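You operate a simulated robot arm through the tools that you are given. There is no shell and no other tool.

The job below is to be done with a simulated robot arm. You get a single attempt, and the scene is never put back.

TASK
Tighten the belt, set the tension in the green band and seam the sleeve in the cups.
Fine: do belt and tension before you switch the cup seamer on; end with the clutch lever at stop and the switch off; leave the sleeves in the rack.

The check looks at the end state, three seconds after you hand in, the way a careful person would. Anything else that was tipped, shoved, dropped, spilled or broken makes it a failure.

THE ROBOT
A 6-joint arm with a two-finger gripper, fixed in place. Base frame: the origin is at the foot of the arm, x ahead of it, y to its left, z up. Units: cm, degrees, N and s.
Its first joint turns from -166.0 to 166.0 degrees. Payload 2.45 kg.
The TCP is the grasp point between the finger pads, 2 cm short of the fingertips. In the tool frame z runs along the fingers and y along their closing line. The gripper opens to 14 cm. The gripper's body begins 16.8 cm behind the TCP.
Orientation is that of the tool frame in the base frame, as a unit quaternion [w, x, y, z]. With the fingers straight down and closing along the base's y, the tool's x points along the base's -x, its y along +y and its z along -z.

THE INTERFACE
- The arm moves only by the tool servo_tool. Its arguments are lists of equal length, an entry for each row: "linear": the shift along the tool's x, y, z in units of 20 mm (1.0 is 20 mm), a list of three; "angular": the turn, a rotation vector about the tool's x, y, z in units of 6 degrees (1.0 is 6 degrees), a list of three. In form: {"linear": [[tx, ty, tz], ...], "angular": [[rx, ry, rz], ...]}. A call has 1 to 20 rows; each row shifts and turns the commanded pose from where the row before left it, along the tool's axes as they then stand. "fingers" is the finger opening in cm, from 0 to 14, set as the call begins (left out, the last holds). A call with a number of a shift or a turn outside -1 to 1 is refused whole. A row lasts 0.2 s, in which the tool goes at most 5 cm and 8.6 degrees; a call with a longer step from one row to the next is refused whole, and so is a gripper value outside its range. Where a pose cannot be reached the arm comes as near as it can. A force on the tool above 90 N (or 10 N above the force at the start of the call, whichever is more), or a blocked arm, ends the call early, and 0.2 s more pass. The fingers move at their own pace (about 4.5 cm/s each) and stop on an object; they squeeze with about 43 N. The grip force told is the motor's: it shows also when the fingers shut on nothing. Time passes only in rows, and 0.2 s behind the last, so rows that do not move let the fingers close. The reply holds the time, the measured pose of the TCP, the force on the tool along the base axes, the opening and the grip force, in the units named above and with some noise, with the torque about the TCP (base axes, N m) and any sound that the robot's microphone picked up.
- Cameras (640 x 400 px; columns grow to the right, rows downward): "scene" is fixed at [4.93, 65.14, 127.11]; the picture's right is [-0.16, -0.99, 0.00], its down [-0.61, 0.10, -0.79] and it looks along [0.78, -0.13, -0.62] (base axes); focal length 291 px, centre (320, 200). "wrist" rides on the gripper at [7.8, 1.1, -20.9] in the tool frame; the picture's right is [-0.14, 0.99, 0.00], its down [-0.92, -0.13, -0.37] and it looks along [-0.36, -0.05, 0.93] (tool axes); focal length 280 px, centre (320, 200). There is no depth. A picture from a camera that has moved, and an enlarged one, comes with that camera's place and axes in the base frame and with its lens.
- camera(camera): a new picture of that camera. No time passes.
- inspect(camera, box): a new picture of the part [left, top, right, bottom] of that camera's present view, enlarged. No time passes.
- hand_in(): hands the job in; it is judged then, once.

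Nothing tells you positions but the pictures and the camera data. Unless the task says otherwise, let go and move clear before handing in.

The tools are called after ">>>" as a command line: name --argument value ..., lists and objects as JSON in quotes. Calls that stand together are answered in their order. servo_tool: Moves the arm, as the interface text tells. Its arguments: {"type":"object","properties":{"linear":{"type":"array","items":{"type":"array","items":{"type":"number"}}},"angular":{"type":"array","items":{"type":"array","items":{"type":"number"}}},"fingers":{"type":"number"}},"required":["linear","angular"]} The other tools are called the same way: camera (camera) takes a picture; inspect (camera, box) takes an enlarged picture of a part of a camera's view; hand_in () hands the job in.

At the start:

```text
t: 0.0
position: [55.44, 58.33, 107.23]
tcp_rot: [0.0, 0.0, 1.0, 0.0]
wrist_force: [-0.2, -0.3, -1.1]
ft_torque: [-0.02, 0.04, -0.02]
finger_gap: 14.01
gripper_force: 0.1
```

scene: 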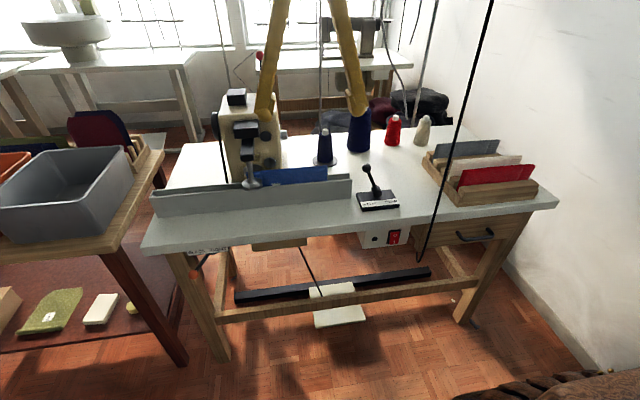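
wrist: 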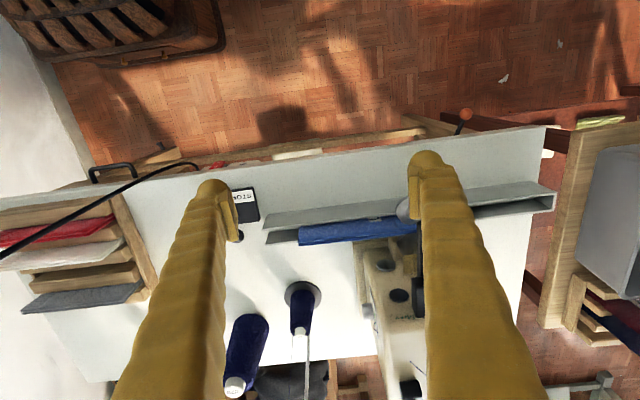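

I see a sewing-type bench with a machine, a trough with a blue sleeve, a clutch lever labelled STOP, a red switch, and a rack of sleeves. I will look closer before I move anything.

>>> inspect --camera "scene" --box '[140, 80, 360, 220]'

>>> inspect --camera "scene" --box '[340, 150, 440, 260]'

>>> inspect --camera "scene" --box '[140, 220, 340, 345]'

>>> inspect --camera "wrist" --box '[220, 170, 560, 400]'

>>> inspect --camera "scene" --box '[240, 0, 440, 125]'

```text
2.86 times, centred on (250, 150) of scene
camera zoom: at [4.93, 65.14, 127.11], right [-0.16, -0.99, 0.0], down [-0.61, 0.1, -0.79], along [0.78, -0.13, -0.62], focal length 830 px, centre (520, 343)
```

zoom: 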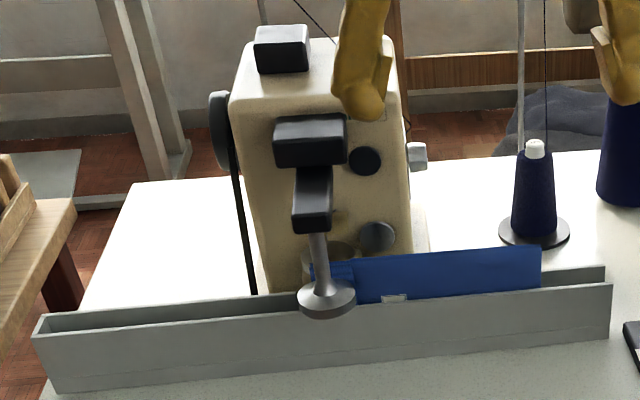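

```text
3.64 times, centred on (390, 205) of scene
camera zoom: at [4.93, 65.14, 127.11], right [-0.16, -0.99, 0.0], down [-0.61, 0.1, -0.79], along [0.78, -0.13, -0.62], focal length 1057 px, centre (66, 182)
```

zoom: 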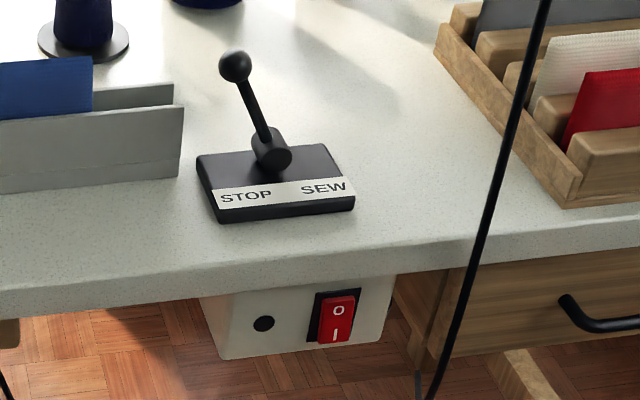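

```text
3.20 times, centred on (240, 282) of scene
camera zoom: at [4.93, 65.14, 127.11], right [-0.16, -0.99, 0.0], down [-0.61, 0.1, -0.79], along [0.78, -0.13, -0.62], focal length 930 px, centre (576, -64)
```

zoom: 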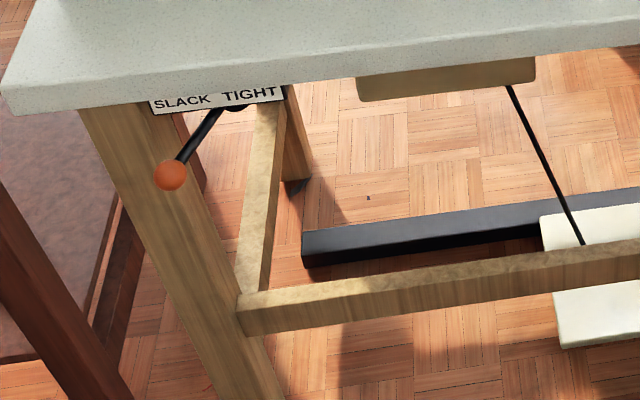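

```text
1.74 times, centred on (390, 285) of wrist
camera zoom: at [47.6, 59.32, 128.34], right [0.14, 0.99, 0.0], down [0.92, -0.13, 0.37], along [0.36, -0.05, -0.93], focal length 488 px, centre (198, 52)
```

zoom: 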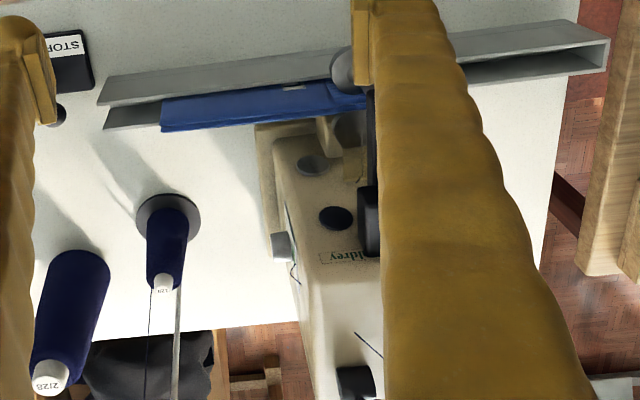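

```text
3.20 times, centred on (340, 62) of scene
camera zoom: at [4.93, 65.14, 127.11], right [-0.16, -0.99, 0.0], down [-0.61, 0.1, -0.79], along [0.78, -0.13, -0.62], focal length 930 px, centre (256, 640)
```

zoom: 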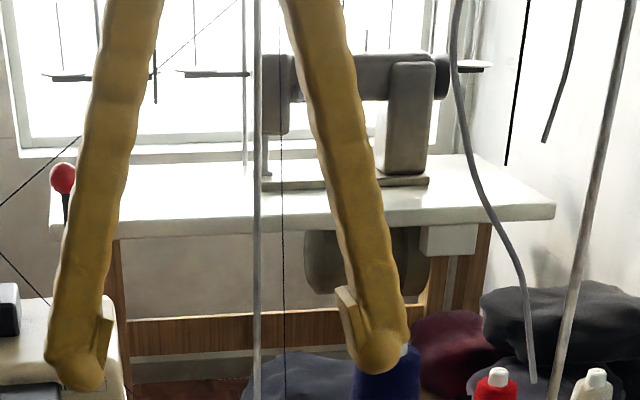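

The bench top is at about z=75 with its front edge at x≈58. The belt lever ball is at about (57, 90, 65), the switch is under the front edge near y≈35, and the machine is at y≈62–80. I'll move the wrist camera to see the right side of the machine and look for the tension gauge.

>>> servo_tool --linear '[[1, -1, 0], [1, -1, 0], [1, -1, 0], [1, -1, 0], [1, -1, 0], [0, -1, 0], [0, -1, 0], [0, -1, 0], [0, -1, 0], [0, 0, 0], [0, 0, 0], [0, 0, 0], [0, 0, 0], [0, 0, 0]]' --angular '[[0, 0, -1], [0, 0, -1], [0, 0, -1], [0, 0, -1], [0, 0, -1], [0, 0, -1], [0, 0, -1], [0, 0, 0], [0, 0, 0], [0, -1, 0], [0, -1, 0], [0, -1, 0], [0, -1, 0], [0, -1, 0]]' --fingers 14

>>> camera --camera "wrist"

>>> camera --camera "scene"

```text
t: 3.0
position: [52.78, 40.21, 107.31]
tcp_rot: [0.243, -0.347, 0.901, 0.093]
wrist_force: [0.2, 0.6, 0.4]
ft_torque: [-0.03, 0.04, 0.02]
finger_gap: 14.0
gripper_force: 0.1
```

```text
taken
camera wrist: at [39.12, 29.4, 121.64], right [-0.57, 0.82, 0.07], down [0.54, 0.31, 0.78], along [0.61, 0.49, -0.62], focal length 280 px, centre (320, 200)
```

wrist: 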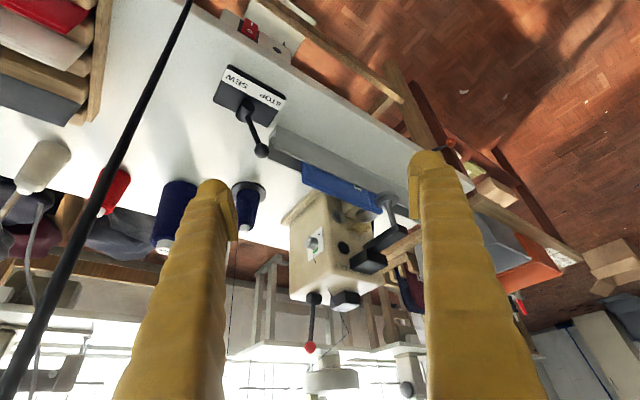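

```text
taken
```

scene: 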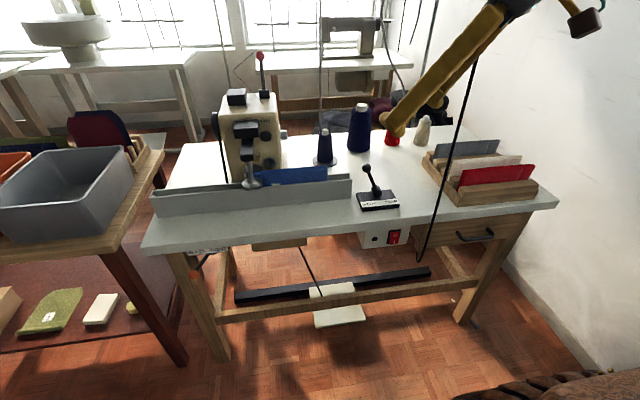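

The side of the machine shows a white dial with a knob, and there is a red-ball post on top. I'll zoom in on these.

>>> inspect --camera "wrist" --box '[250, 170, 430, 360]'

>>> inspect --camera "wrist" --box '[290, 215, 350, 275]'

>>> inspect --camera "wrist" --box '[190, 0, 310, 165]'

>>> inspect --camera "scene" --box '[200, 40, 300, 200]'

>>> inspect --camera "scene" --box '[380, 180, 540, 280]'

```text
2.11 times, centred on (340, 265) of wrist
camera zoom: at [39.12, 29.4, 121.64], right [-0.57, 0.82, 0.07], down [0.54, 0.31, 0.78], along [0.61, 0.49, -0.62], focal length 590 px, centre (278, 63)
```

zoom: 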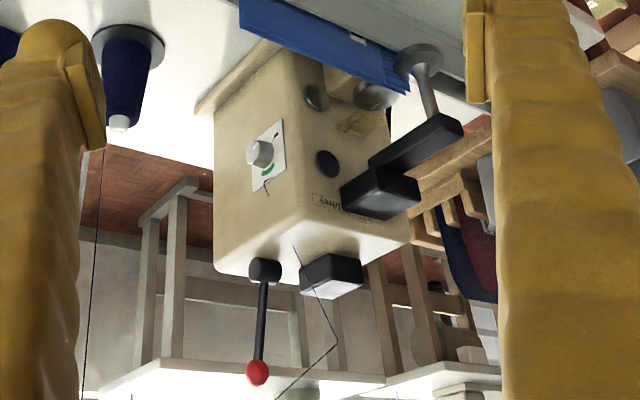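

```text
6.67 times, centred on (320, 245) of wrist
camera zoom: at [39.12, 29.4, 121.64], right [-0.57, 0.82, 0.07], down [0.54, 0.31, 0.78], along [0.61, 0.49, -0.62], focal length 1869 px, centre (320, -100)
```

zoom: 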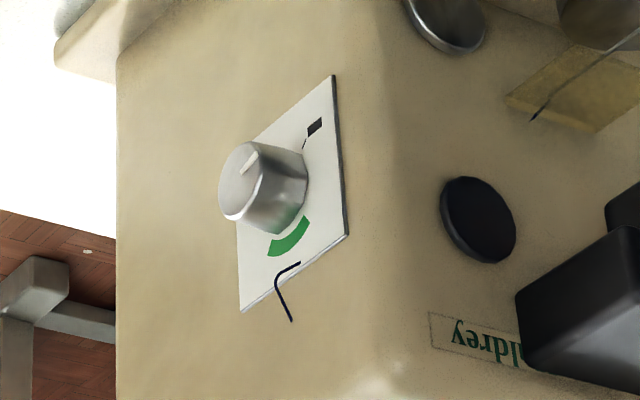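

```text
2.42 times, centred on (250, 82) of wrist
camera zoom: at [39.12, 29.4, 121.64], right [-0.57, 0.82, 0.07], down [0.54, 0.31, 0.78], along [0.61, 0.49, -0.62], focal length 680 px, centre (490, 485)
```

zoom: 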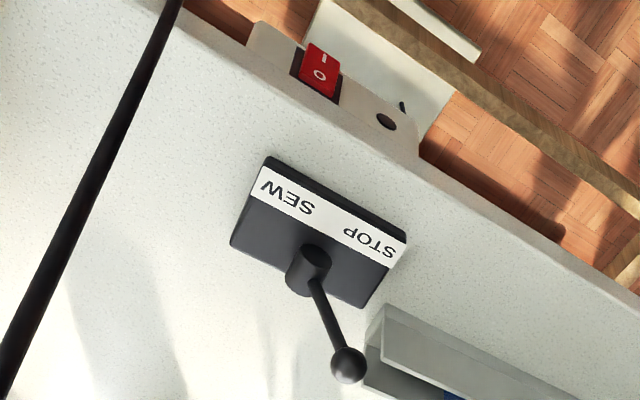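

```text
2.50 times, centred on (250, 120) of scene
camera zoom: at [4.93, 65.14, 127.11], right [-0.16, -0.99, 0.0], down [-0.61, 0.1, -0.79], along [0.78, -0.13, -0.62], focal length 727 px, centre (495, 400)
```

zoom: 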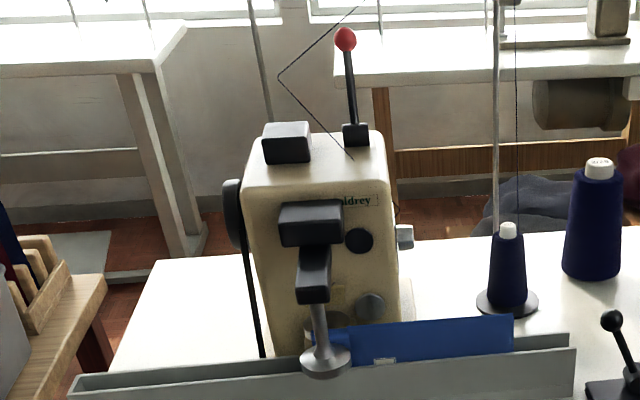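

```text
4.00 times, centred on (460, 230) of scene
camera zoom: at [4.93, 65.14, 127.11], right [-0.16, -0.99, 0.0], down [-0.61, 0.1, -0.79], along [0.78, -0.13, -0.62], focal length 1162 px, centre (-240, 80)
```

zoom: 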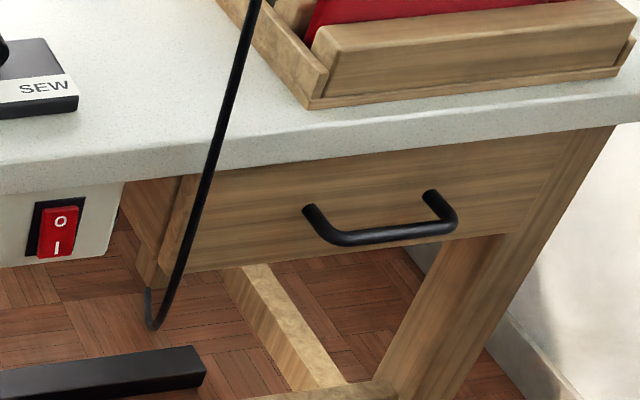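

The tension dial is on the machine's right side at about (84, 62, 90). Its knob pointer points away from the green arc, which is at the top. I'll turn the tool horizontal, facing +y, to look at the dial from the front.

>>> servo_tool --linear '[[0, 0, 0], [0, 0, 0], [0, 0, 0], [0, 0, 0], [0, 0, 0], [0, 0, 0], [0, 0, 0], [0, 0, 0], [0, 0, 0], [0, 0, 0], [0, 0, 0], [0, 0, 0], [0, 0, 0], [0, 0, 0], [0, 0, 0], [0, 0, 0], [0, 0, 0], [0, 0, 0]]' --angular '[[-0.5, 0, -0.866], [-0.5, 0, -0.866], [-0.5, 0, -0.866], [-0.5, 0, -0.866], [-0.5, 0, -0.866], [-0.5, 0, -0.866], [-0.5, 0, -0.866], [-0.5, 0, -0.866], [0, -1, 0], [0, -1, 0], [0, -1, 0], [0, -1, 0], [0, -1, 0], [0, -1, 0], [0, -1, 0], [0, -1, 0], [0, -1, 0], [0, -1, 0]]'

>>> camera --camera "wrist"

>>> camera --camera "scene"

```text
t: 6.8
position: [52.72, 40.27, 107.36]
tcp_rot: [0.501, -0.5, 0.5, 0.5]
wrist_force: [-0.3, -0.5, 0.1]
ft_torque: [0.03, 0.02, -0.03]
finger_gap: 14.02
gripper_force: 0.0
```

```text
taken
camera wrist: at [51.55, 19.23, 99.63], right [-0.99, 0.0, 0.14], down [0.13, -0.37, 0.92], along [0.05, 0.93, 0.37], focal length 280 px, centre (320, 200)
```

wrist: 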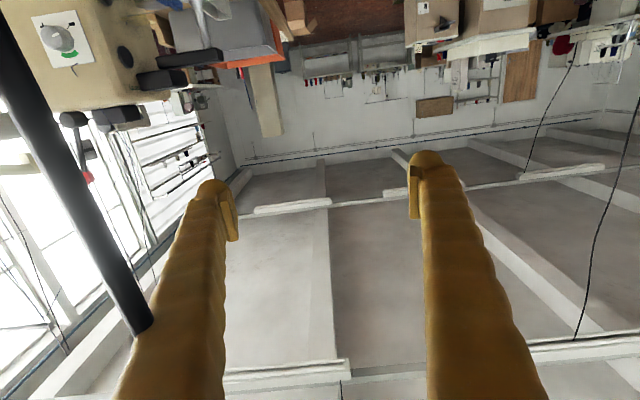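

```text
taken
```

scene: 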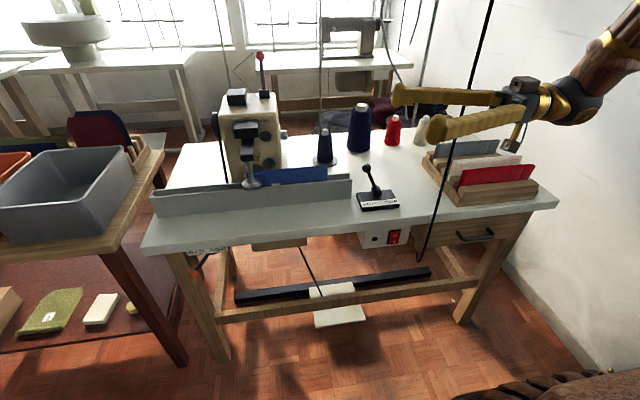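

The gripper is now near the hanging black cord, so I'll check the clearance and read the dial from here.

>>> inspect --camera "scene" --box '[400, 50, 560, 150]'

>>> inspect --camera "wrist" --box '[0, 150, 260, 400]'

>>> inspect --camera "wrist" --box '[20, 0, 120, 80]'

```text
4.00 times, centred on (480, 100) of scene
camera zoom: at [4.93, 65.14, 127.11], right [-0.16, -0.99, 0.0], down [-0.61, 0.1, -0.79], along [0.78, -0.13, -0.62], focal length 1162 px, centre (-320, 600)
```

zoom: 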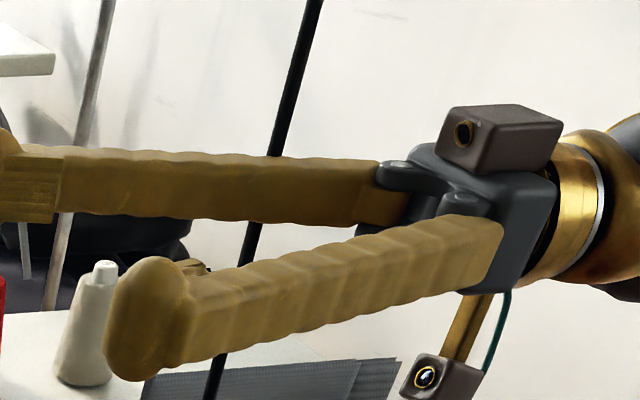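

```text
1.60 times, centred on (130, 275) of wrist
camera zoom: at [51.55, 19.23, 99.63], right [-0.99, 0.0, 0.14], down [0.13, -0.37, 0.92], along [0.05, 0.93, 0.37], focal length 449 px, centre (624, 80)
```

zoom: 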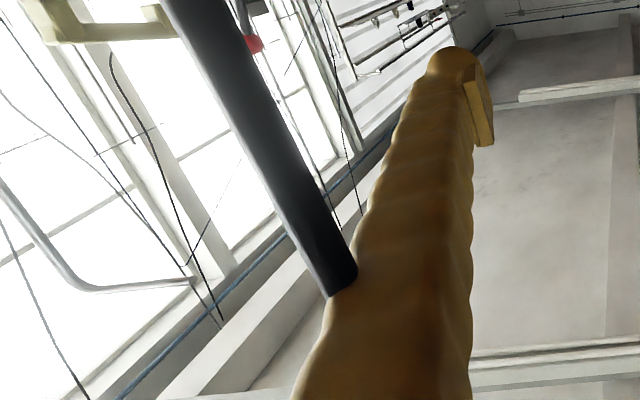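

```text
5.00 times, centred on (70, 40) of wrist
camera zoom: at [51.55, 19.23, 99.63], right [-0.99, 0.0, 0.14], down [0.13, -0.37, 0.92], along [0.05, 0.93, 0.37], focal length 1402 px, centre (1570, 1000)
```

zoom: 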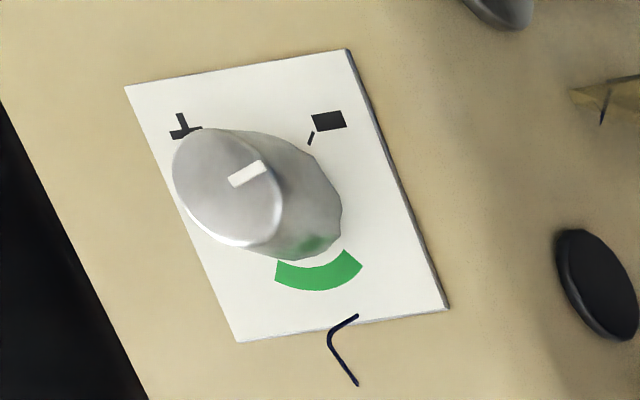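

The dial reads: "−" at lower left, "+" at lower right, green arc on top, and the pointer now at roughly 8–9 o'clock. It needs about 90° clockwise. First I'll check how the cord sits against the finger.

>>> inspect --camera "wrist" --box '[100, 280, 200, 350]'

>>> inspect --camera "scene" --box '[440, 70, 500, 140]'

>>> inspect --camera "scene" --box '[560, 0, 640, 120]'

```text
5.71 times, centred on (150, 315) of wrist
camera zoom: at [51.55, 19.23, 99.63], right [-0.99, 0.0, 0.14], down [0.13, -0.37, 0.92], along [0.05, 0.93, 0.37], focal length 1602 px, centre (1291, -457)
```

zoom: 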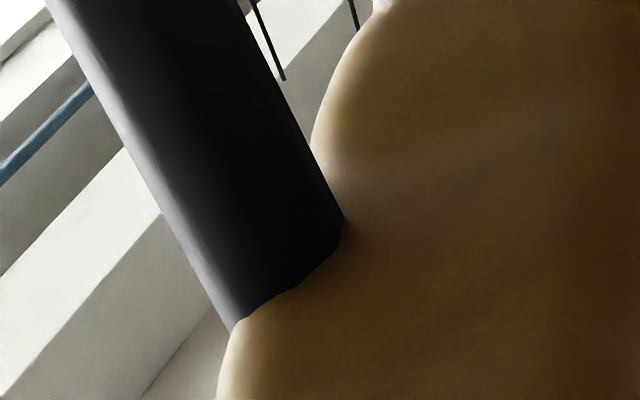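

```text
5.71 times, centred on (470, 105) of scene
camera zoom: at [4.93, 65.14, 127.11], right [-0.16, -0.99, 0.0], down [-0.61, 0.1, -0.79], along [0.78, -0.13, -0.62], focal length 1661 px, centre (-537, 743)
```

zoom: 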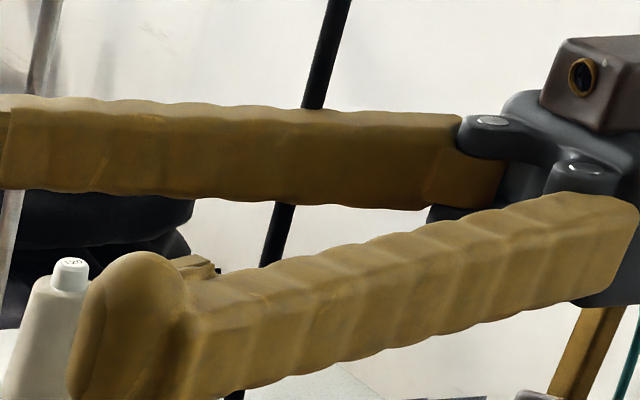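

```text
3.33 times, centred on (600, 60) of scene
camera zoom: at [4.93, 65.14, 127.11], right [-0.16, -0.99, 0.0], down [-0.61, 0.1, -0.79], along [0.78, -0.13, -0.62], focal length 969 px, centre (-613, 667)
```

zoom: 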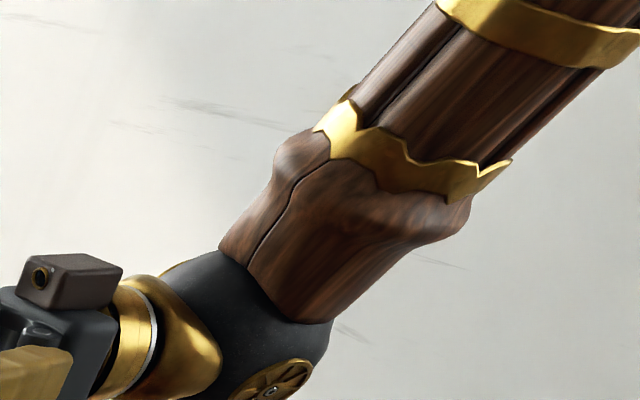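

The cord passes visually through the finger with zero force, so it seems to be only scenery, but I'll back out the way I came in. Then I'll swing toward the belt lever at about (57, 90, 65) for a closer look.

>>> servo_tool --linear '[[0, 0, 0], [0, 0, 0], [0, 0, 0], [0, 0, 0], [0, 0, 0], [0, 0, 0], [0, 0, 0], [0, 0, 0], [0, 0, 0], [0, 0, 0], [0, 0, 0], [0, 0, 0], [0, 0, 0], [0, 0, 0], [0, 0, 0], [0, 0, 0], [0, 0, 0], [0, 0, 0], [0, 0, 0], [0, 0, 0]]' --angular '[[0, 1, 0], [0, 1, 0], [0, 1, 0], [0, 1, 0], [0, 1, 0], [0, 1, 0], [0, 1, 0], [0, 1, 0], [0, 1, 0], [0, 1, 0], [0.5, 0, 0.866], [0.5, 0, 0.866], [0.5, 0, 0.866], [0.5, 0, 0.866], [0.5, 0, 0.866], [0.5, 0, 0.866], [0.5, 0, 0.866], [0.5, 0, 0.866], [0.5, 0, 0.866], [0.5, 0, 0.866]]'

>>> servo_tool --linear '[[0, 0, 0], [0, 0, 0], [0, 0, 0], [0, 0, 0], [0, 0, 0], [0.46, 1, 0.45], [0.46, 1, 0.45], [0.46, 1, 0.45], [0.46, 1, 0.45], [0.46, 1, 0.45], [0.46, 1, 0.45], [0.46, 1, 0.45], [0.46, 1, 0.45], [0.46, 1, 0.45], [0.46, 1, 0.45], [0.46, 1, 0.45], [0.46, 1, 0.45]]' --angular '[[0.5, 0, 0.866], [0.5, 0, 0.866], [0.5, 0, 0.866], [0.5, 0, 0.866], [0.5, 0, 0.866], [0, 0, 0], [0, 0, 0], [0, 0, 0], [0, 0, 0], [0, 0, 0], [0, 0, 0], [0, 0, 0], [0, 0, 0], [0, 0, 0], [0, 0, 0], [0, 0, 0], [0, 0, 0]]'

>>> camera --camera "wrist"

>>> camera --camera "scene"

```text
t: 11.0
position: [52.71, 40.35, 107.29]
tcp_rot: [0.25, -0.249, 0.933, 0.067]
wrist_force: [-0.2, 0.3, 0.3]
ft_torque: [0.02, -0.03, -0.01]
finger_gap: 14.02
gripper_force: 0.1
```

```text
t: 14.6
position: [48.72, 64.3, 92.6]
tcp_rot: [0.259, 0.0, 0.966, 0.0]
wrist_force: [0.9, -0.3, -0.1]
ft_torque: [0.0, 0.04, 0.03]
finger_gap: 13.99
gripper_force: 0.0
```

```text
taken
camera wrist: at [31.41, 65.23, 106.92], right [0.12, 0.99, 0.07], down [0.61, -0.13, 0.78], along [0.78, -0.05, -0.62], focal length 280 px, centre (320, 200)
```

wrist: 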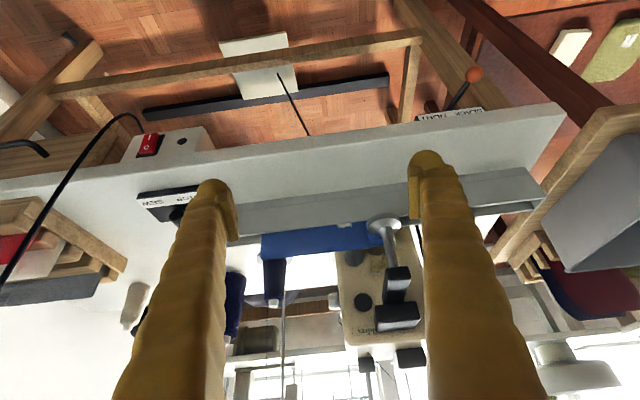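

```text
taken
```

scene: 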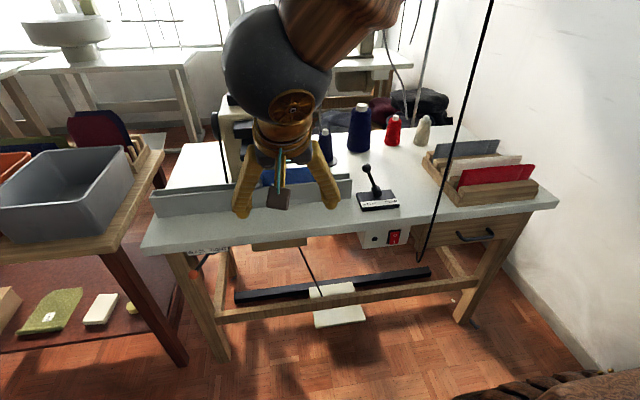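

The cord is the power cable that drops to the switch box, so I'll keep clear of it. I'll zoom in on the belt lever and the switch from here.

>>> inspect --camera "wrist" --box '[400, 50, 520, 135]'

>>> inspect --camera "wrist" --box '[90, 100, 250, 220]'

>>> inspect --camera "wrist" --box '[230, 200, 430, 380]'

```text
4.71 times, centred on (460, 92) of wrist
camera zoom: at [31.41, 65.23, 106.92], right [0.12, 0.99, 0.07], down [0.61, -0.13, 0.78], along [0.78, -0.05, -0.62], focal length 1320 px, centre (-339, 706)
```

zoom: 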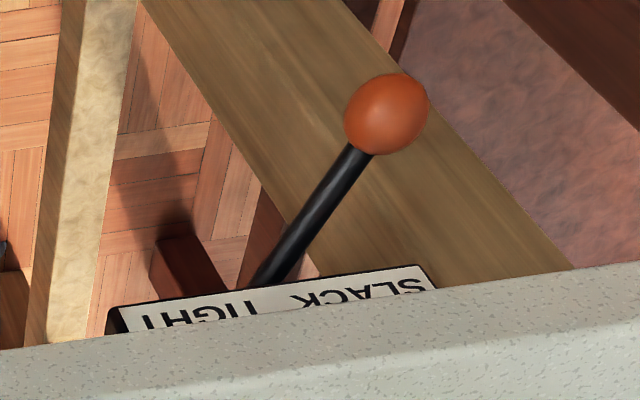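

```text
3.33 times, centred on (170, 160) of wrist
camera zoom: at [31.41, 65.23, 106.92], right [0.12, 0.99, 0.07], down [0.61, -0.13, 0.78], along [0.78, -0.05, -0.62], focal length 935 px, centre (820, 333)
```

zoom: 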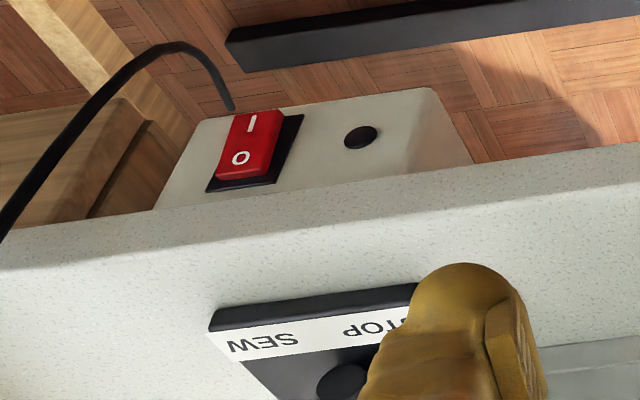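

```text
2.22 times, centred on (330, 290) of wrist
camera zoom: at [31.41, 65.23, 106.92], right [0.12, 0.99, 0.07], down [0.61, -0.13, 0.78], along [0.78, -0.05, -0.62], focal length 623 px, centre (298, 0)
```

zoom: 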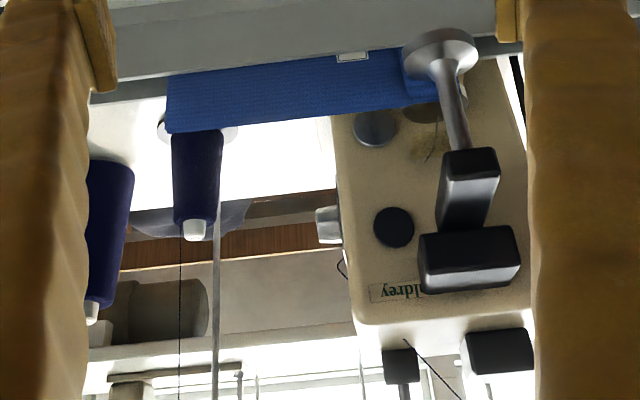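

The belt lever ball is at (56.8, 89.7, 65.4), pivoting near y≈84, and TIGHT is toward −y. I'll close the fingers and move to the +y side of the ball, staying in front of the bench edge.

>>> servo_tool --linear '[[0.19, 0.97, 0.4], [0.19, 0.97, 0.4], [0.19, 0.97, 0.4], [0.19, 0.97, 0.4], [0.19, 0.97, 0.4], [0.19, 0.97, 0.4], [0.19, 0.97, 0.4], [0.19, 0.97, 0.4], [0.19, 0.97, 0.4], [0.19, 0.97, 0.4], [0.19, 0.97, 0.4], [0.19, 0.97, 0.4], [0.19, 0.97, 0.4], [0.19, 0.97, 0.4], [0.19, 0.97, 0.4], [0.19, 0.97, 0.4]]' --angular '[[0, 0, 0], [0, 0, 0], [0, 0, 0], [0, 0, 0], [0, 0, 0], [0, 0, 0], [0, 0, 0], [0, 0, 0], [0, 0, 0], [0, 0, 0], [0, 0, 0], [0, 0, 0], [0, 0, 0], [0, 0, 0], [0, 0, 0], [0, 0, 0]]' --fingers 0

>>> camera --camera "wrist"

>>> camera --camera "scene"

```text
t: 18.0
position: [49.74, 95.53, 78.42]
tcp_rot: [0.259, 0.0, 0.966, 0.0]
wrist_force: [0.0, -0.2, 0.1]
ft_torque: [0.05, 0.0, -0.02]
finger_gap: 0.01
gripper_force: 29.6
```

```text
taken
camera wrist: at [32.54, 96.47, 92.56], right [0.12, 0.99, 0.07], down [0.61, -0.13, 0.78], along [0.78, -0.05, -0.62], focal length 280 px, centre (320, 200)
```

wrist: 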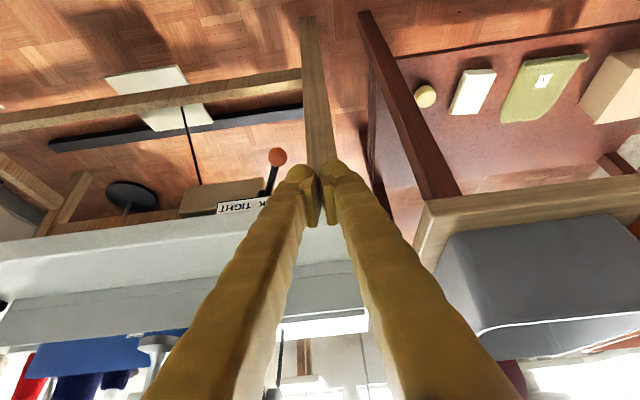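

```text
taken
```

scene: 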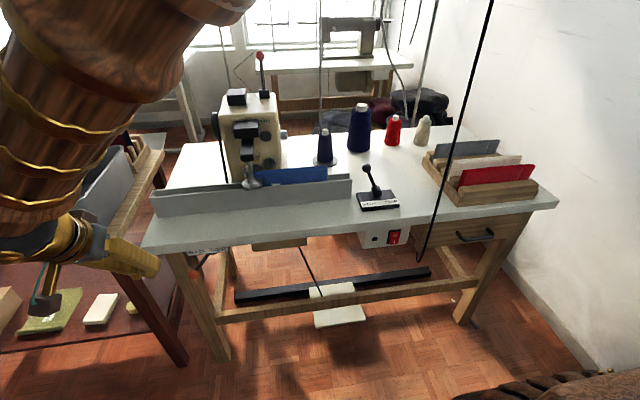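

>>> inspect --camera "wrist" --box '[200, 120, 380, 240]'

```text
3.33 times, centred on (290, 180) of wrist
camera zoom: at [32.54, 96.47, 92.56], right [0.12, 0.99, 0.07], down [0.61, -0.13, 0.78], along [0.78, -0.05, -0.62], focal length 935 px, centre (420, 267)
```

zoom: 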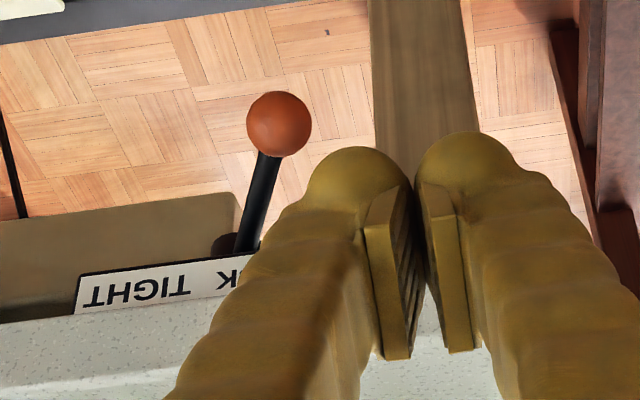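

The fingers are clear on the +y side of the ball. I'll go down along the tool axis to TCP ≈ (56.3, 95.5, 64.5).

>>> servo_tool --linear '[[0.08, 0, 0.95], [0.08, 0, 0.95], [0.08, 0, 0.95], [0.08, 0, 0.95], [0.08, 0, 0.95], [0.08, 0, 0.95], [0.08, 0, 0.95], [0.08, 0, 0.95]]' --angular '[[0, 0, 0], [0, 0, 0], [0, 0, 0], [0, 0, 0], [0, 0, 0], [0, 0, 0], [0, 0, 0], [0, 0, 0]]'

>>> inspect --camera "wrist" --box '[160, 100, 400, 260]'

>>> inspect --camera "scene" --box '[100, 200, 260, 300]'

```text
t: 19.8
position: [56.24, 95.38, 64.5]
tcp_rot: [0.259, 0.001, 0.966, 0.0]
wrist_force: [0.3, 0.8, 0.1]
ft_torque: [-0.03, 0.01, -0.03]
finger_gap: 0.0
gripper_force: 29.7
```

```text
2.50 times, centred on (280, 180) of wrist
camera zoom: at [39.0, 96.35, 78.85], right [0.12, 0.99, 0.07], down [0.61, -0.13, 0.78], along [0.78, -0.05, -0.62], focal length 701 px, centre (420, 250)
```

zoom: 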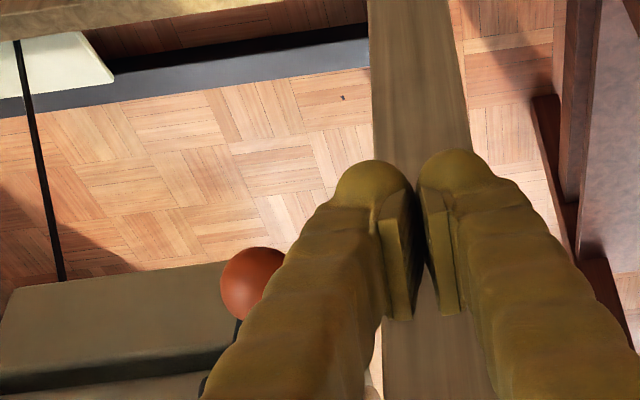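

```text
4.00 times, centred on (180, 250) of scene
camera zoom: at [4.93, 65.14, 127.11], right [-0.16, -0.99, 0.0], down [-0.61, 0.1, -0.79], along [0.78, -0.13, -0.62], focal length 1162 px, centre (880, 0)
```

zoom: 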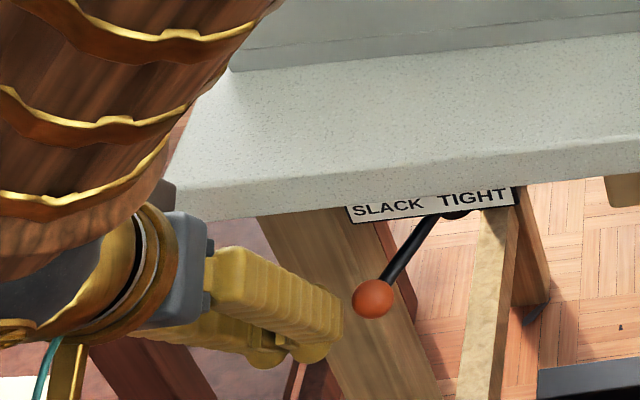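

The fingertip is beside the ball. I'll push slowly toward −y and watch the force.

>>> servo_tool --linear '[[0, -0.25, 0], [0, -0.25, 0], [0, -0.25, 0], [0, -0.25, 0], [0, -0.25, 0], [0, -0.25, 0], [0, -0.25, 0], [0, -0.25, 0], [0, -0.25, 0], [0, -0.25, 0]]' --angular '[[0, 0, 0], [0, 0, 0], [0, 0, 0], [0, 0, 0], [0, 0, 0], [0, 0, 0], [0, 0, 0], [0, 0, 0], [0, 0, 0], [0, 0, 0]]'

>>> inspect --camera "scene" --box '[100, 200, 260, 300]'

>>> inspect --camera "wrist" --box '[160, 100, 400, 260]'

```text
t: 22.0
position: [56.19, 90.34, 64.59]
tcp_rot: [0.26, 0.0, 0.966, 0.0]
wrist_force: [0.5, 1.4, 0.8]
ft_torque: [-0.01, -0.03, 0.02]
finger_gap: 0.0
gripper_force: 29.6
```

```text
4.00 times, centred on (180, 250) of scene
camera zoom: at [4.93, 65.14, 127.11], right [-0.16, -0.99, 0.0], down [-0.61, 0.1, -0.79], along [0.78, -0.13, -0.62], focal length 1162 px, centre (880, 0)
```

zoom: 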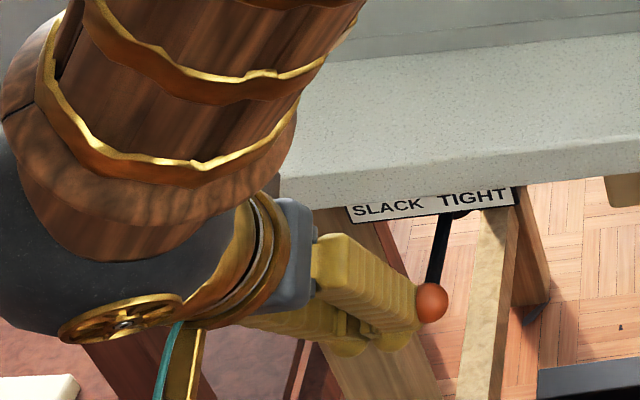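

```text
2.50 times, centred on (280, 180) of wrist
camera zoom: at [38.95, 91.29, 78.95], right [0.12, 0.99, 0.07], down [0.61, -0.13, 0.78], along [0.78, -0.05, -0.62], focal length 701 px, centre (420, 250)
```

zoom: 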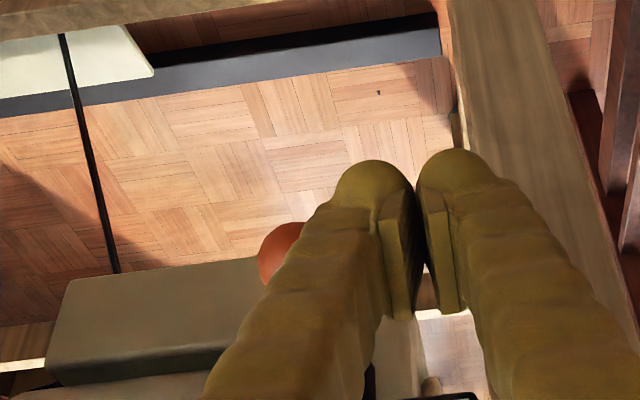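

The lever moves easily and is now near vertical. I'll keep pushing toward TIGHT.

>>> servo_tool --linear '[[0, -0.25, 0], [0, -0.25, 0], [0, -0.25, 0], [0, -0.25, 0], [0, -0.25, 0], [0, -0.25, 0], [0, -0.25, 0], [0, -0.25, 0], [0, -0.25, 0], [0, -0.25, 0], [0, -0.25, 0]]' --angular '[[0, 0, 0], [0, 0, 0], [0, 0, 0], [0, 0, 0], [0, 0, 0], [0, 0, 0], [0, 0, 0], [0, 0, 0], [0, 0, 0], [0, 0, 0], [0, 0, 0]]'

>>> inspect --camera "scene" --box '[120, 200, 280, 300]'

>>> inspect --camera "wrist" --box '[160, 100, 400, 260]'

```text
t: 24.5
position: [56.03, 85.75, 64.84]
tcp_rot: [0.259, -0.003, 0.966, 0.007]
wrist_force: [-2.5, 29.6, -7.9]
ft_torque: [0.14, 0.06, 0.24]
finger_gap: 0.0
gripper_force: 29.5
stopped in row 11: the force on the tool passed its limit at 95 N (the readings are from after the stop); the commanded pose is now the measured one
```

```text
4.00 times, centred on (200, 250) of scene
camera zoom: at [4.93, 65.14, 127.11], right [-0.16, -0.99, 0.0], down [-0.61, 0.1, -0.79], along [0.78, -0.13, -0.62], focal length 1162 px, centre (800, 0)
```

zoom: 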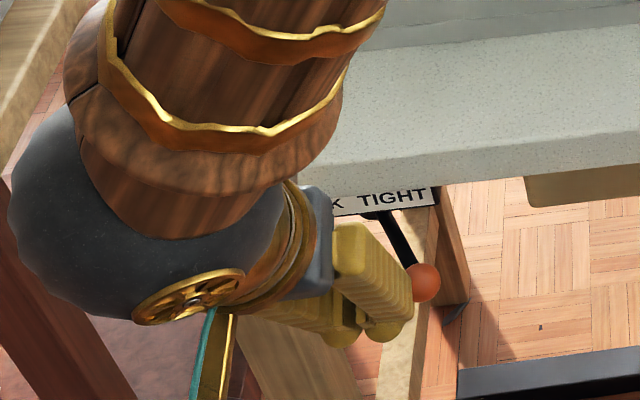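

```text
2.50 times, centred on (280, 180) of wrist
camera zoom: at [38.79, 86.37, 79.18], right [0.11, 0.99, 0.08], down [0.61, -0.13, 0.78], along [0.78, -0.04, -0.62], focal length 701 px, centre (420, 250)
```

zoom: 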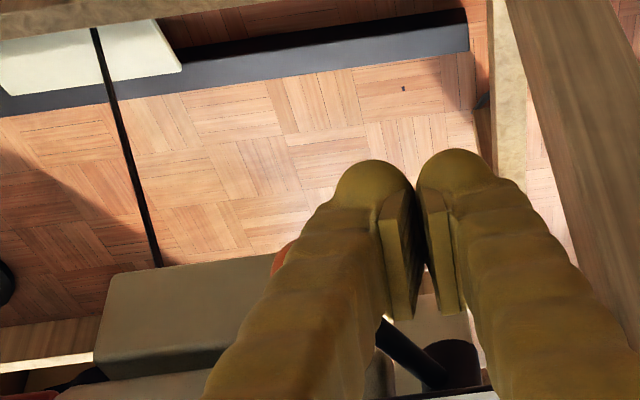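

The lever reached a hard stop. Its ball is now under TIGHT at y≈81.4, mirroring the SLACK position. I'll back off and confirm it stays there.

>>> servo_tool --linear '[[0, 0.3, 0], [0, 0.7, 0], [0, 1, 0], [0, 1, 0], [0, 0, -1], [0, 0, -1], [0, 0, -1], [0, 0, -1], [0, 0, -1], [0, 0, -1], [0, 0, -1], [0, 0, -1]]' --angular '[[0, 0, 0], [0, 0, 0], [0, 0, 0], [0, 0, 0], [0, 0, 0], [0, 0, 0], [0, 0, 0], [0, 0, 0], [0, 0, 0], [0, 0, 0], [0, 0, 0], [0, 0, 0]]'

>>> camera --camera "wrist"

>>> inspect --camera "wrist" --box '[200, 120, 380, 240]'

>>> inspect --camera "scene" --box '[140, 200, 300, 300]'

```text
t: 27.1
position: [48.25, 91.1, 78.88]
tcp_rot: [0.259, -0.002, 0.966, 0.006]
wrist_force: [-0.3, -0.3, 0.0]
ft_torque: [0.0, 0.01, 0.0]
finger_gap: 0.0
gripper_force: 29.5
```

```text
taken
camera wrist: at [31.0, 91.94, 93.03], right [0.11, 0.99, 0.08], down [0.61, -0.13, 0.78], along [0.78, -0.04, -0.62], focal length 280 px, centre (320, 200)
```

wrist: 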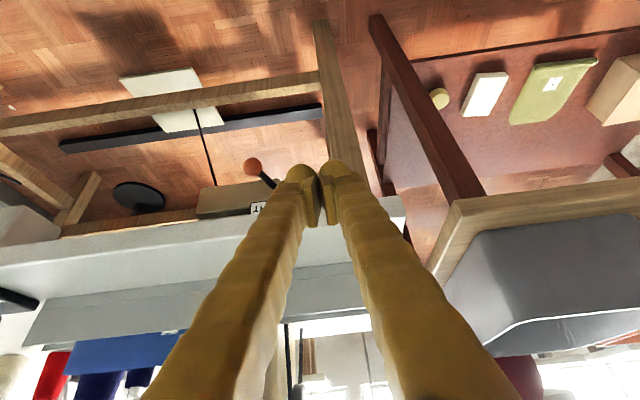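

```text
3.33 times, centred on (290, 180) of wrist
camera zoom: at [31.0, 91.94, 93.03], right [0.11, 0.99, 0.08], down [0.61, -0.13, 0.78], along [0.78, -0.04, -0.62], focal length 935 px, centre (420, 267)
```

zoom: 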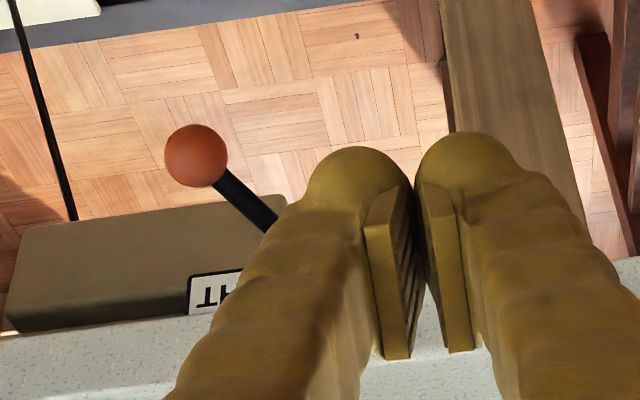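

```text
4.00 times, centred on (220, 250) of scene
camera zoom: at [4.93, 65.14, 127.11], right [-0.16, -0.99, 0.0], down [-0.61, 0.1, -0.79], along [0.78, -0.13, -0.62], focal length 1162 px, centre (720, 0)
```

zoom: 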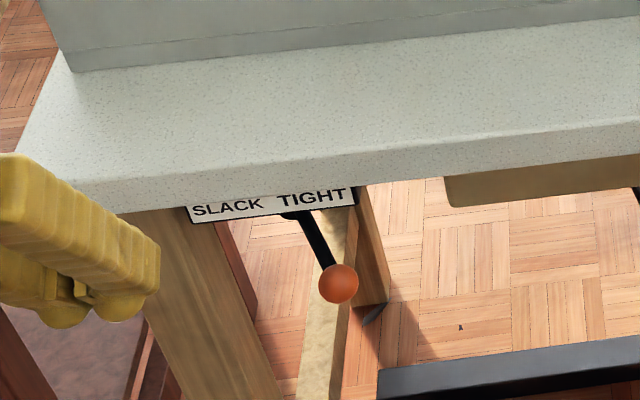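

The belt lever stays at TIGHT. Now I'll retreat upward, roll the tool 90° so the fingers close vertically, and pitch it shallow for the tension knob.

>>> servo_tool --linear '[[0, 0, -1], [0, 0, -1], [0, 0, -1], [0, 0, -1], [0, 0, -1], [0, 0, -1], [0, 0, -1], [0, 0, -1], [0, 0, -1], [0, 0, -1], [0, 0, 0], [0, 0, 0], [0, 0, 0], [0, 0, 0], [0, 0, 0]]' --angular '[[0, 0, -1], [0, 0, -1], [0, 0, -1], [0, 0, -1], [0, 0, -1], [0, 0, -1], [0, 0, -1], [0, 0, -1], [0, 0, -1], [0, 0, -1], [0, 0, -1], [0, 0, -1], [0, 0, -1], [0, 0, -1], [0, 0, -1]]'

>>> inspect --camera "scene" --box '[200, 80, 300, 200]'

>>> inspect --camera "scene" --box '[180, 235, 250, 280]'

>>> camera --camera "wrist"

```text
t: 30.3
position: [38.03, 90.98, 96.05]
tcp_rot: [-0.187, 0.684, -0.682, 0.18]
wrist_force: [0.0, -0.2, -0.3]
ft_torque: [-0.01, 0.01, -0.03]
finger_gap: 0.0
gripper_force: 29.5
```

```text
3.33 times, centred on (250, 140) of scene
camera zoom: at [4.93, 65.14, 127.11], right [-0.16, -0.99, 0.0], down [-0.61, 0.1, -0.79], along [0.78, -0.13, -0.62], focal length 969 px, centre (553, 400)
```

zoom: 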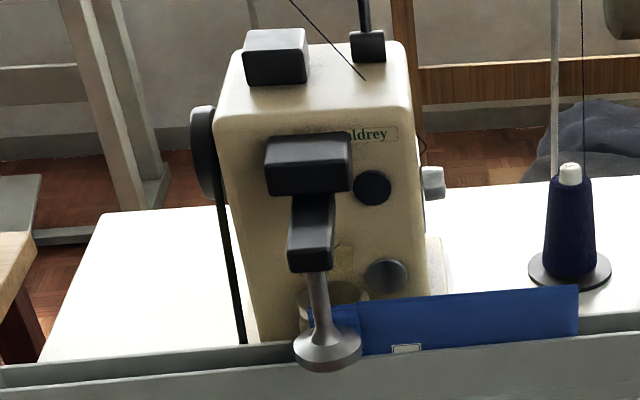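

```text
8.89 times, centred on (215, 258) of scene
camera zoom: at [4.93, 65.14, 127.11], right [-0.16, -0.99, 0.0], down [-0.61, 0.1, -0.79], along [0.78, -0.13, -0.62], focal length 2583 px, centre (1253, -311)
```

zoom: 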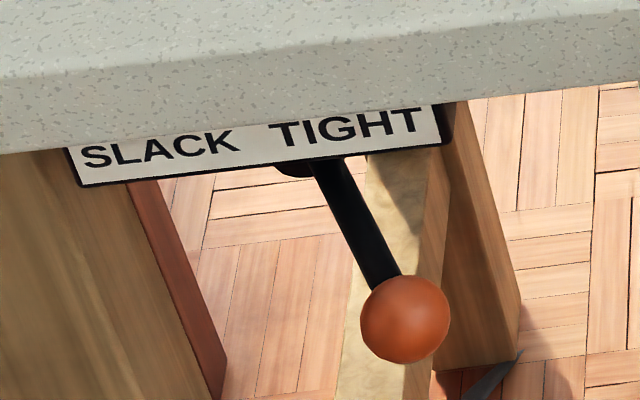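

```text
taken
camera wrist: at [26.7, 82.98, 113.57], right [-0.86, 0.14, -0.5], down [-0.08, 0.92, 0.39], along [0.51, 0.37, -0.78], focal length 280 px, centre (320, 200)
```

wrist: 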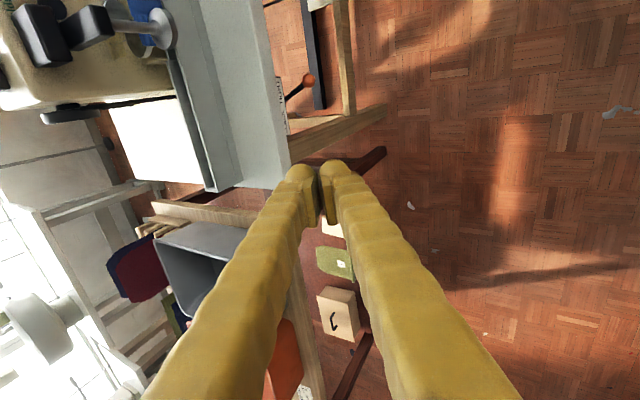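

The lever reads TIGHT. Next I'll pitch to about 20° below horizontal, open the fingers to 7 cm, and move in front of the machine's right side to see the knob.

>>> servo_tool --linear '[[0, 0, 0], [0, 0, 0], [0, 0, 0], [0, 0, 0], [0, 0, 0], [0, 0, 0], [0, 0, 0]]' --angular '[[0.95, 0, 0], [0.95, 0, 0], [0.95, 0, 0], [0.95, 0, 0], [0.95, 0, 0], [0.95, 0, 0], [0.95, 0, 0]]' --fingers 7

>>> servo_tool --linear '[[0.97, -0.33, 0.81], [0.97, -0.33, 0.81], [0.97, -0.33, 0.81], [0.97, -0.33, 0.81], [0.97, -0.33, 0.81], [0.97, -0.33, 0.81], [0.97, -0.33, 0.81], [0.97, -0.33, 0.81], [0.97, -0.33, 0.81], [0.97, -0.33, 0.81], [0.97, -0.33, 0.81], [0.97, -0.33, 0.81], [0.97, -0.33, 0.81], [0.97, -0.33, 0.81], [0.97, -0.33, 0.81], [0.97, -0.33, 0.81]]' --angular '[[0, 0, 0], [0, 0, 0], [0, 0, 0], [0, 0, 0], [0, 0, 0], [0, 0, 0], [0, 0, 0], [0, 0, 0], [0, 0, 0], [0, 0, 0], [0, 0, 0], [0, 0, 0], [0, 0, 0], [0, 0, 0], [0, 0, 0], [0, 0, 0]]'

>>> camera --camera "wrist"

>>> camera --camera "scene"

```text
t: 31.9
position: [37.99, 91.23, 96.03]
tcp_rot: [0.41, -0.579, 0.579, -0.403]
wrist_force: [0.2, 0.1, -0.2]
ft_torque: [0.0, 0.05, -0.02]
finger_gap: 6.98
gripper_force: 0.0
```

```text
t: 35.3
position: [66.15, 60.16, 96.9]
tcp_rot: [0.41, -0.579, 0.579, -0.402]
wrist_force: [-0.1, 0.4, 0.7]
ft_torque: [-0.01, 0.0, -0.01]
finger_gap: 6.99
gripper_force: 0.0
```

```text
taken
camera wrist: at [46.15, 52.13, 103.15], right [-0.34, 0.14, -0.93], down [-0.31, 0.92, 0.25], along [0.89, 0.37, -0.27], focal length 280 px, centre (320, 200)
```

wrist: 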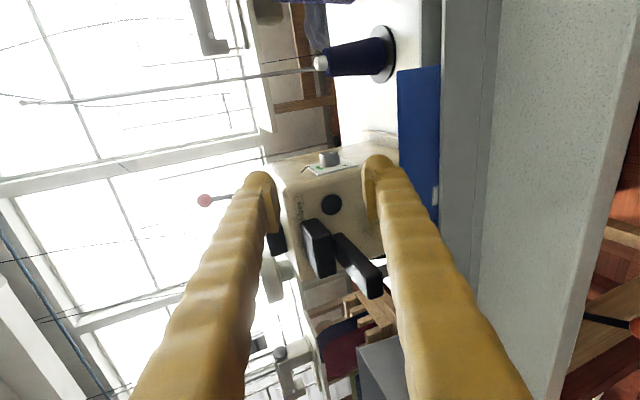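

```text
taken
```

scene: 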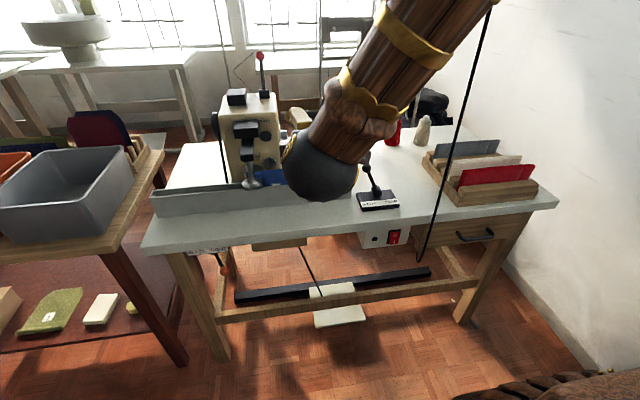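

I can see the knob between the fingers, sticking out to the −y side. I'll zoom in on it.

>>> inspect --camera "wrist" --box '[260, 120, 420, 230]'

>>> inspect --camera "wrist" --box '[300, 140, 360, 180]'

>>> inspect --camera "scene" --box '[220, 90, 400, 210]'

```text
3.64 times, centred on (340, 175) of wrist
camera zoom: at [46.15, 52.13, 103.15], right [-0.34, 0.14, -0.93], down [-0.31, 0.92, 0.25], along [0.89, 0.37, -0.27], focal length 1020 px, centre (247, 291)
```

zoom: 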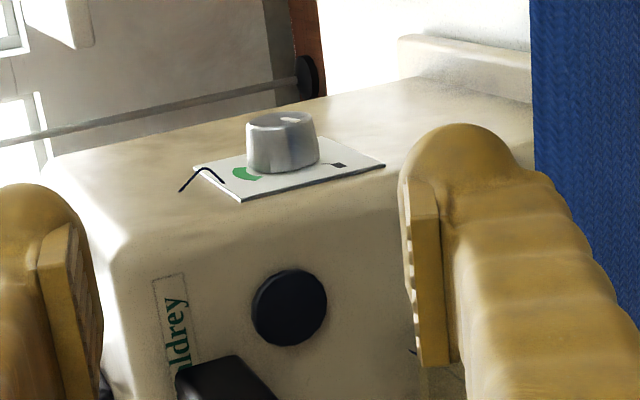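

```text
10.00 times, centred on (330, 160) of wrist
camera zoom: at [46.15, 52.13, 103.15], right [-0.34, 0.14, -0.93], down [-0.31, 0.92, 0.25], along [0.89, 0.37, -0.27], focal length 2804 px, centre (220, 600)
```

zoom: 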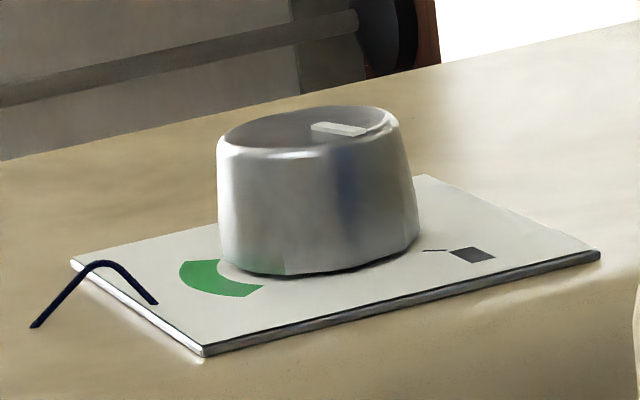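

```text
3.33 times, centred on (310, 150) of scene
camera zoom: at [4.93, 65.14, 127.11], right [-0.16, -0.99, 0.0], down [-0.61, 0.1, -0.79], along [0.78, -0.13, -0.62], focal length 969 px, centre (353, 367)
```

zoom: 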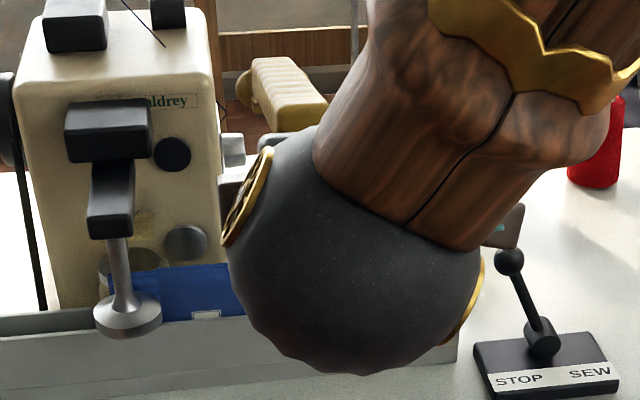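

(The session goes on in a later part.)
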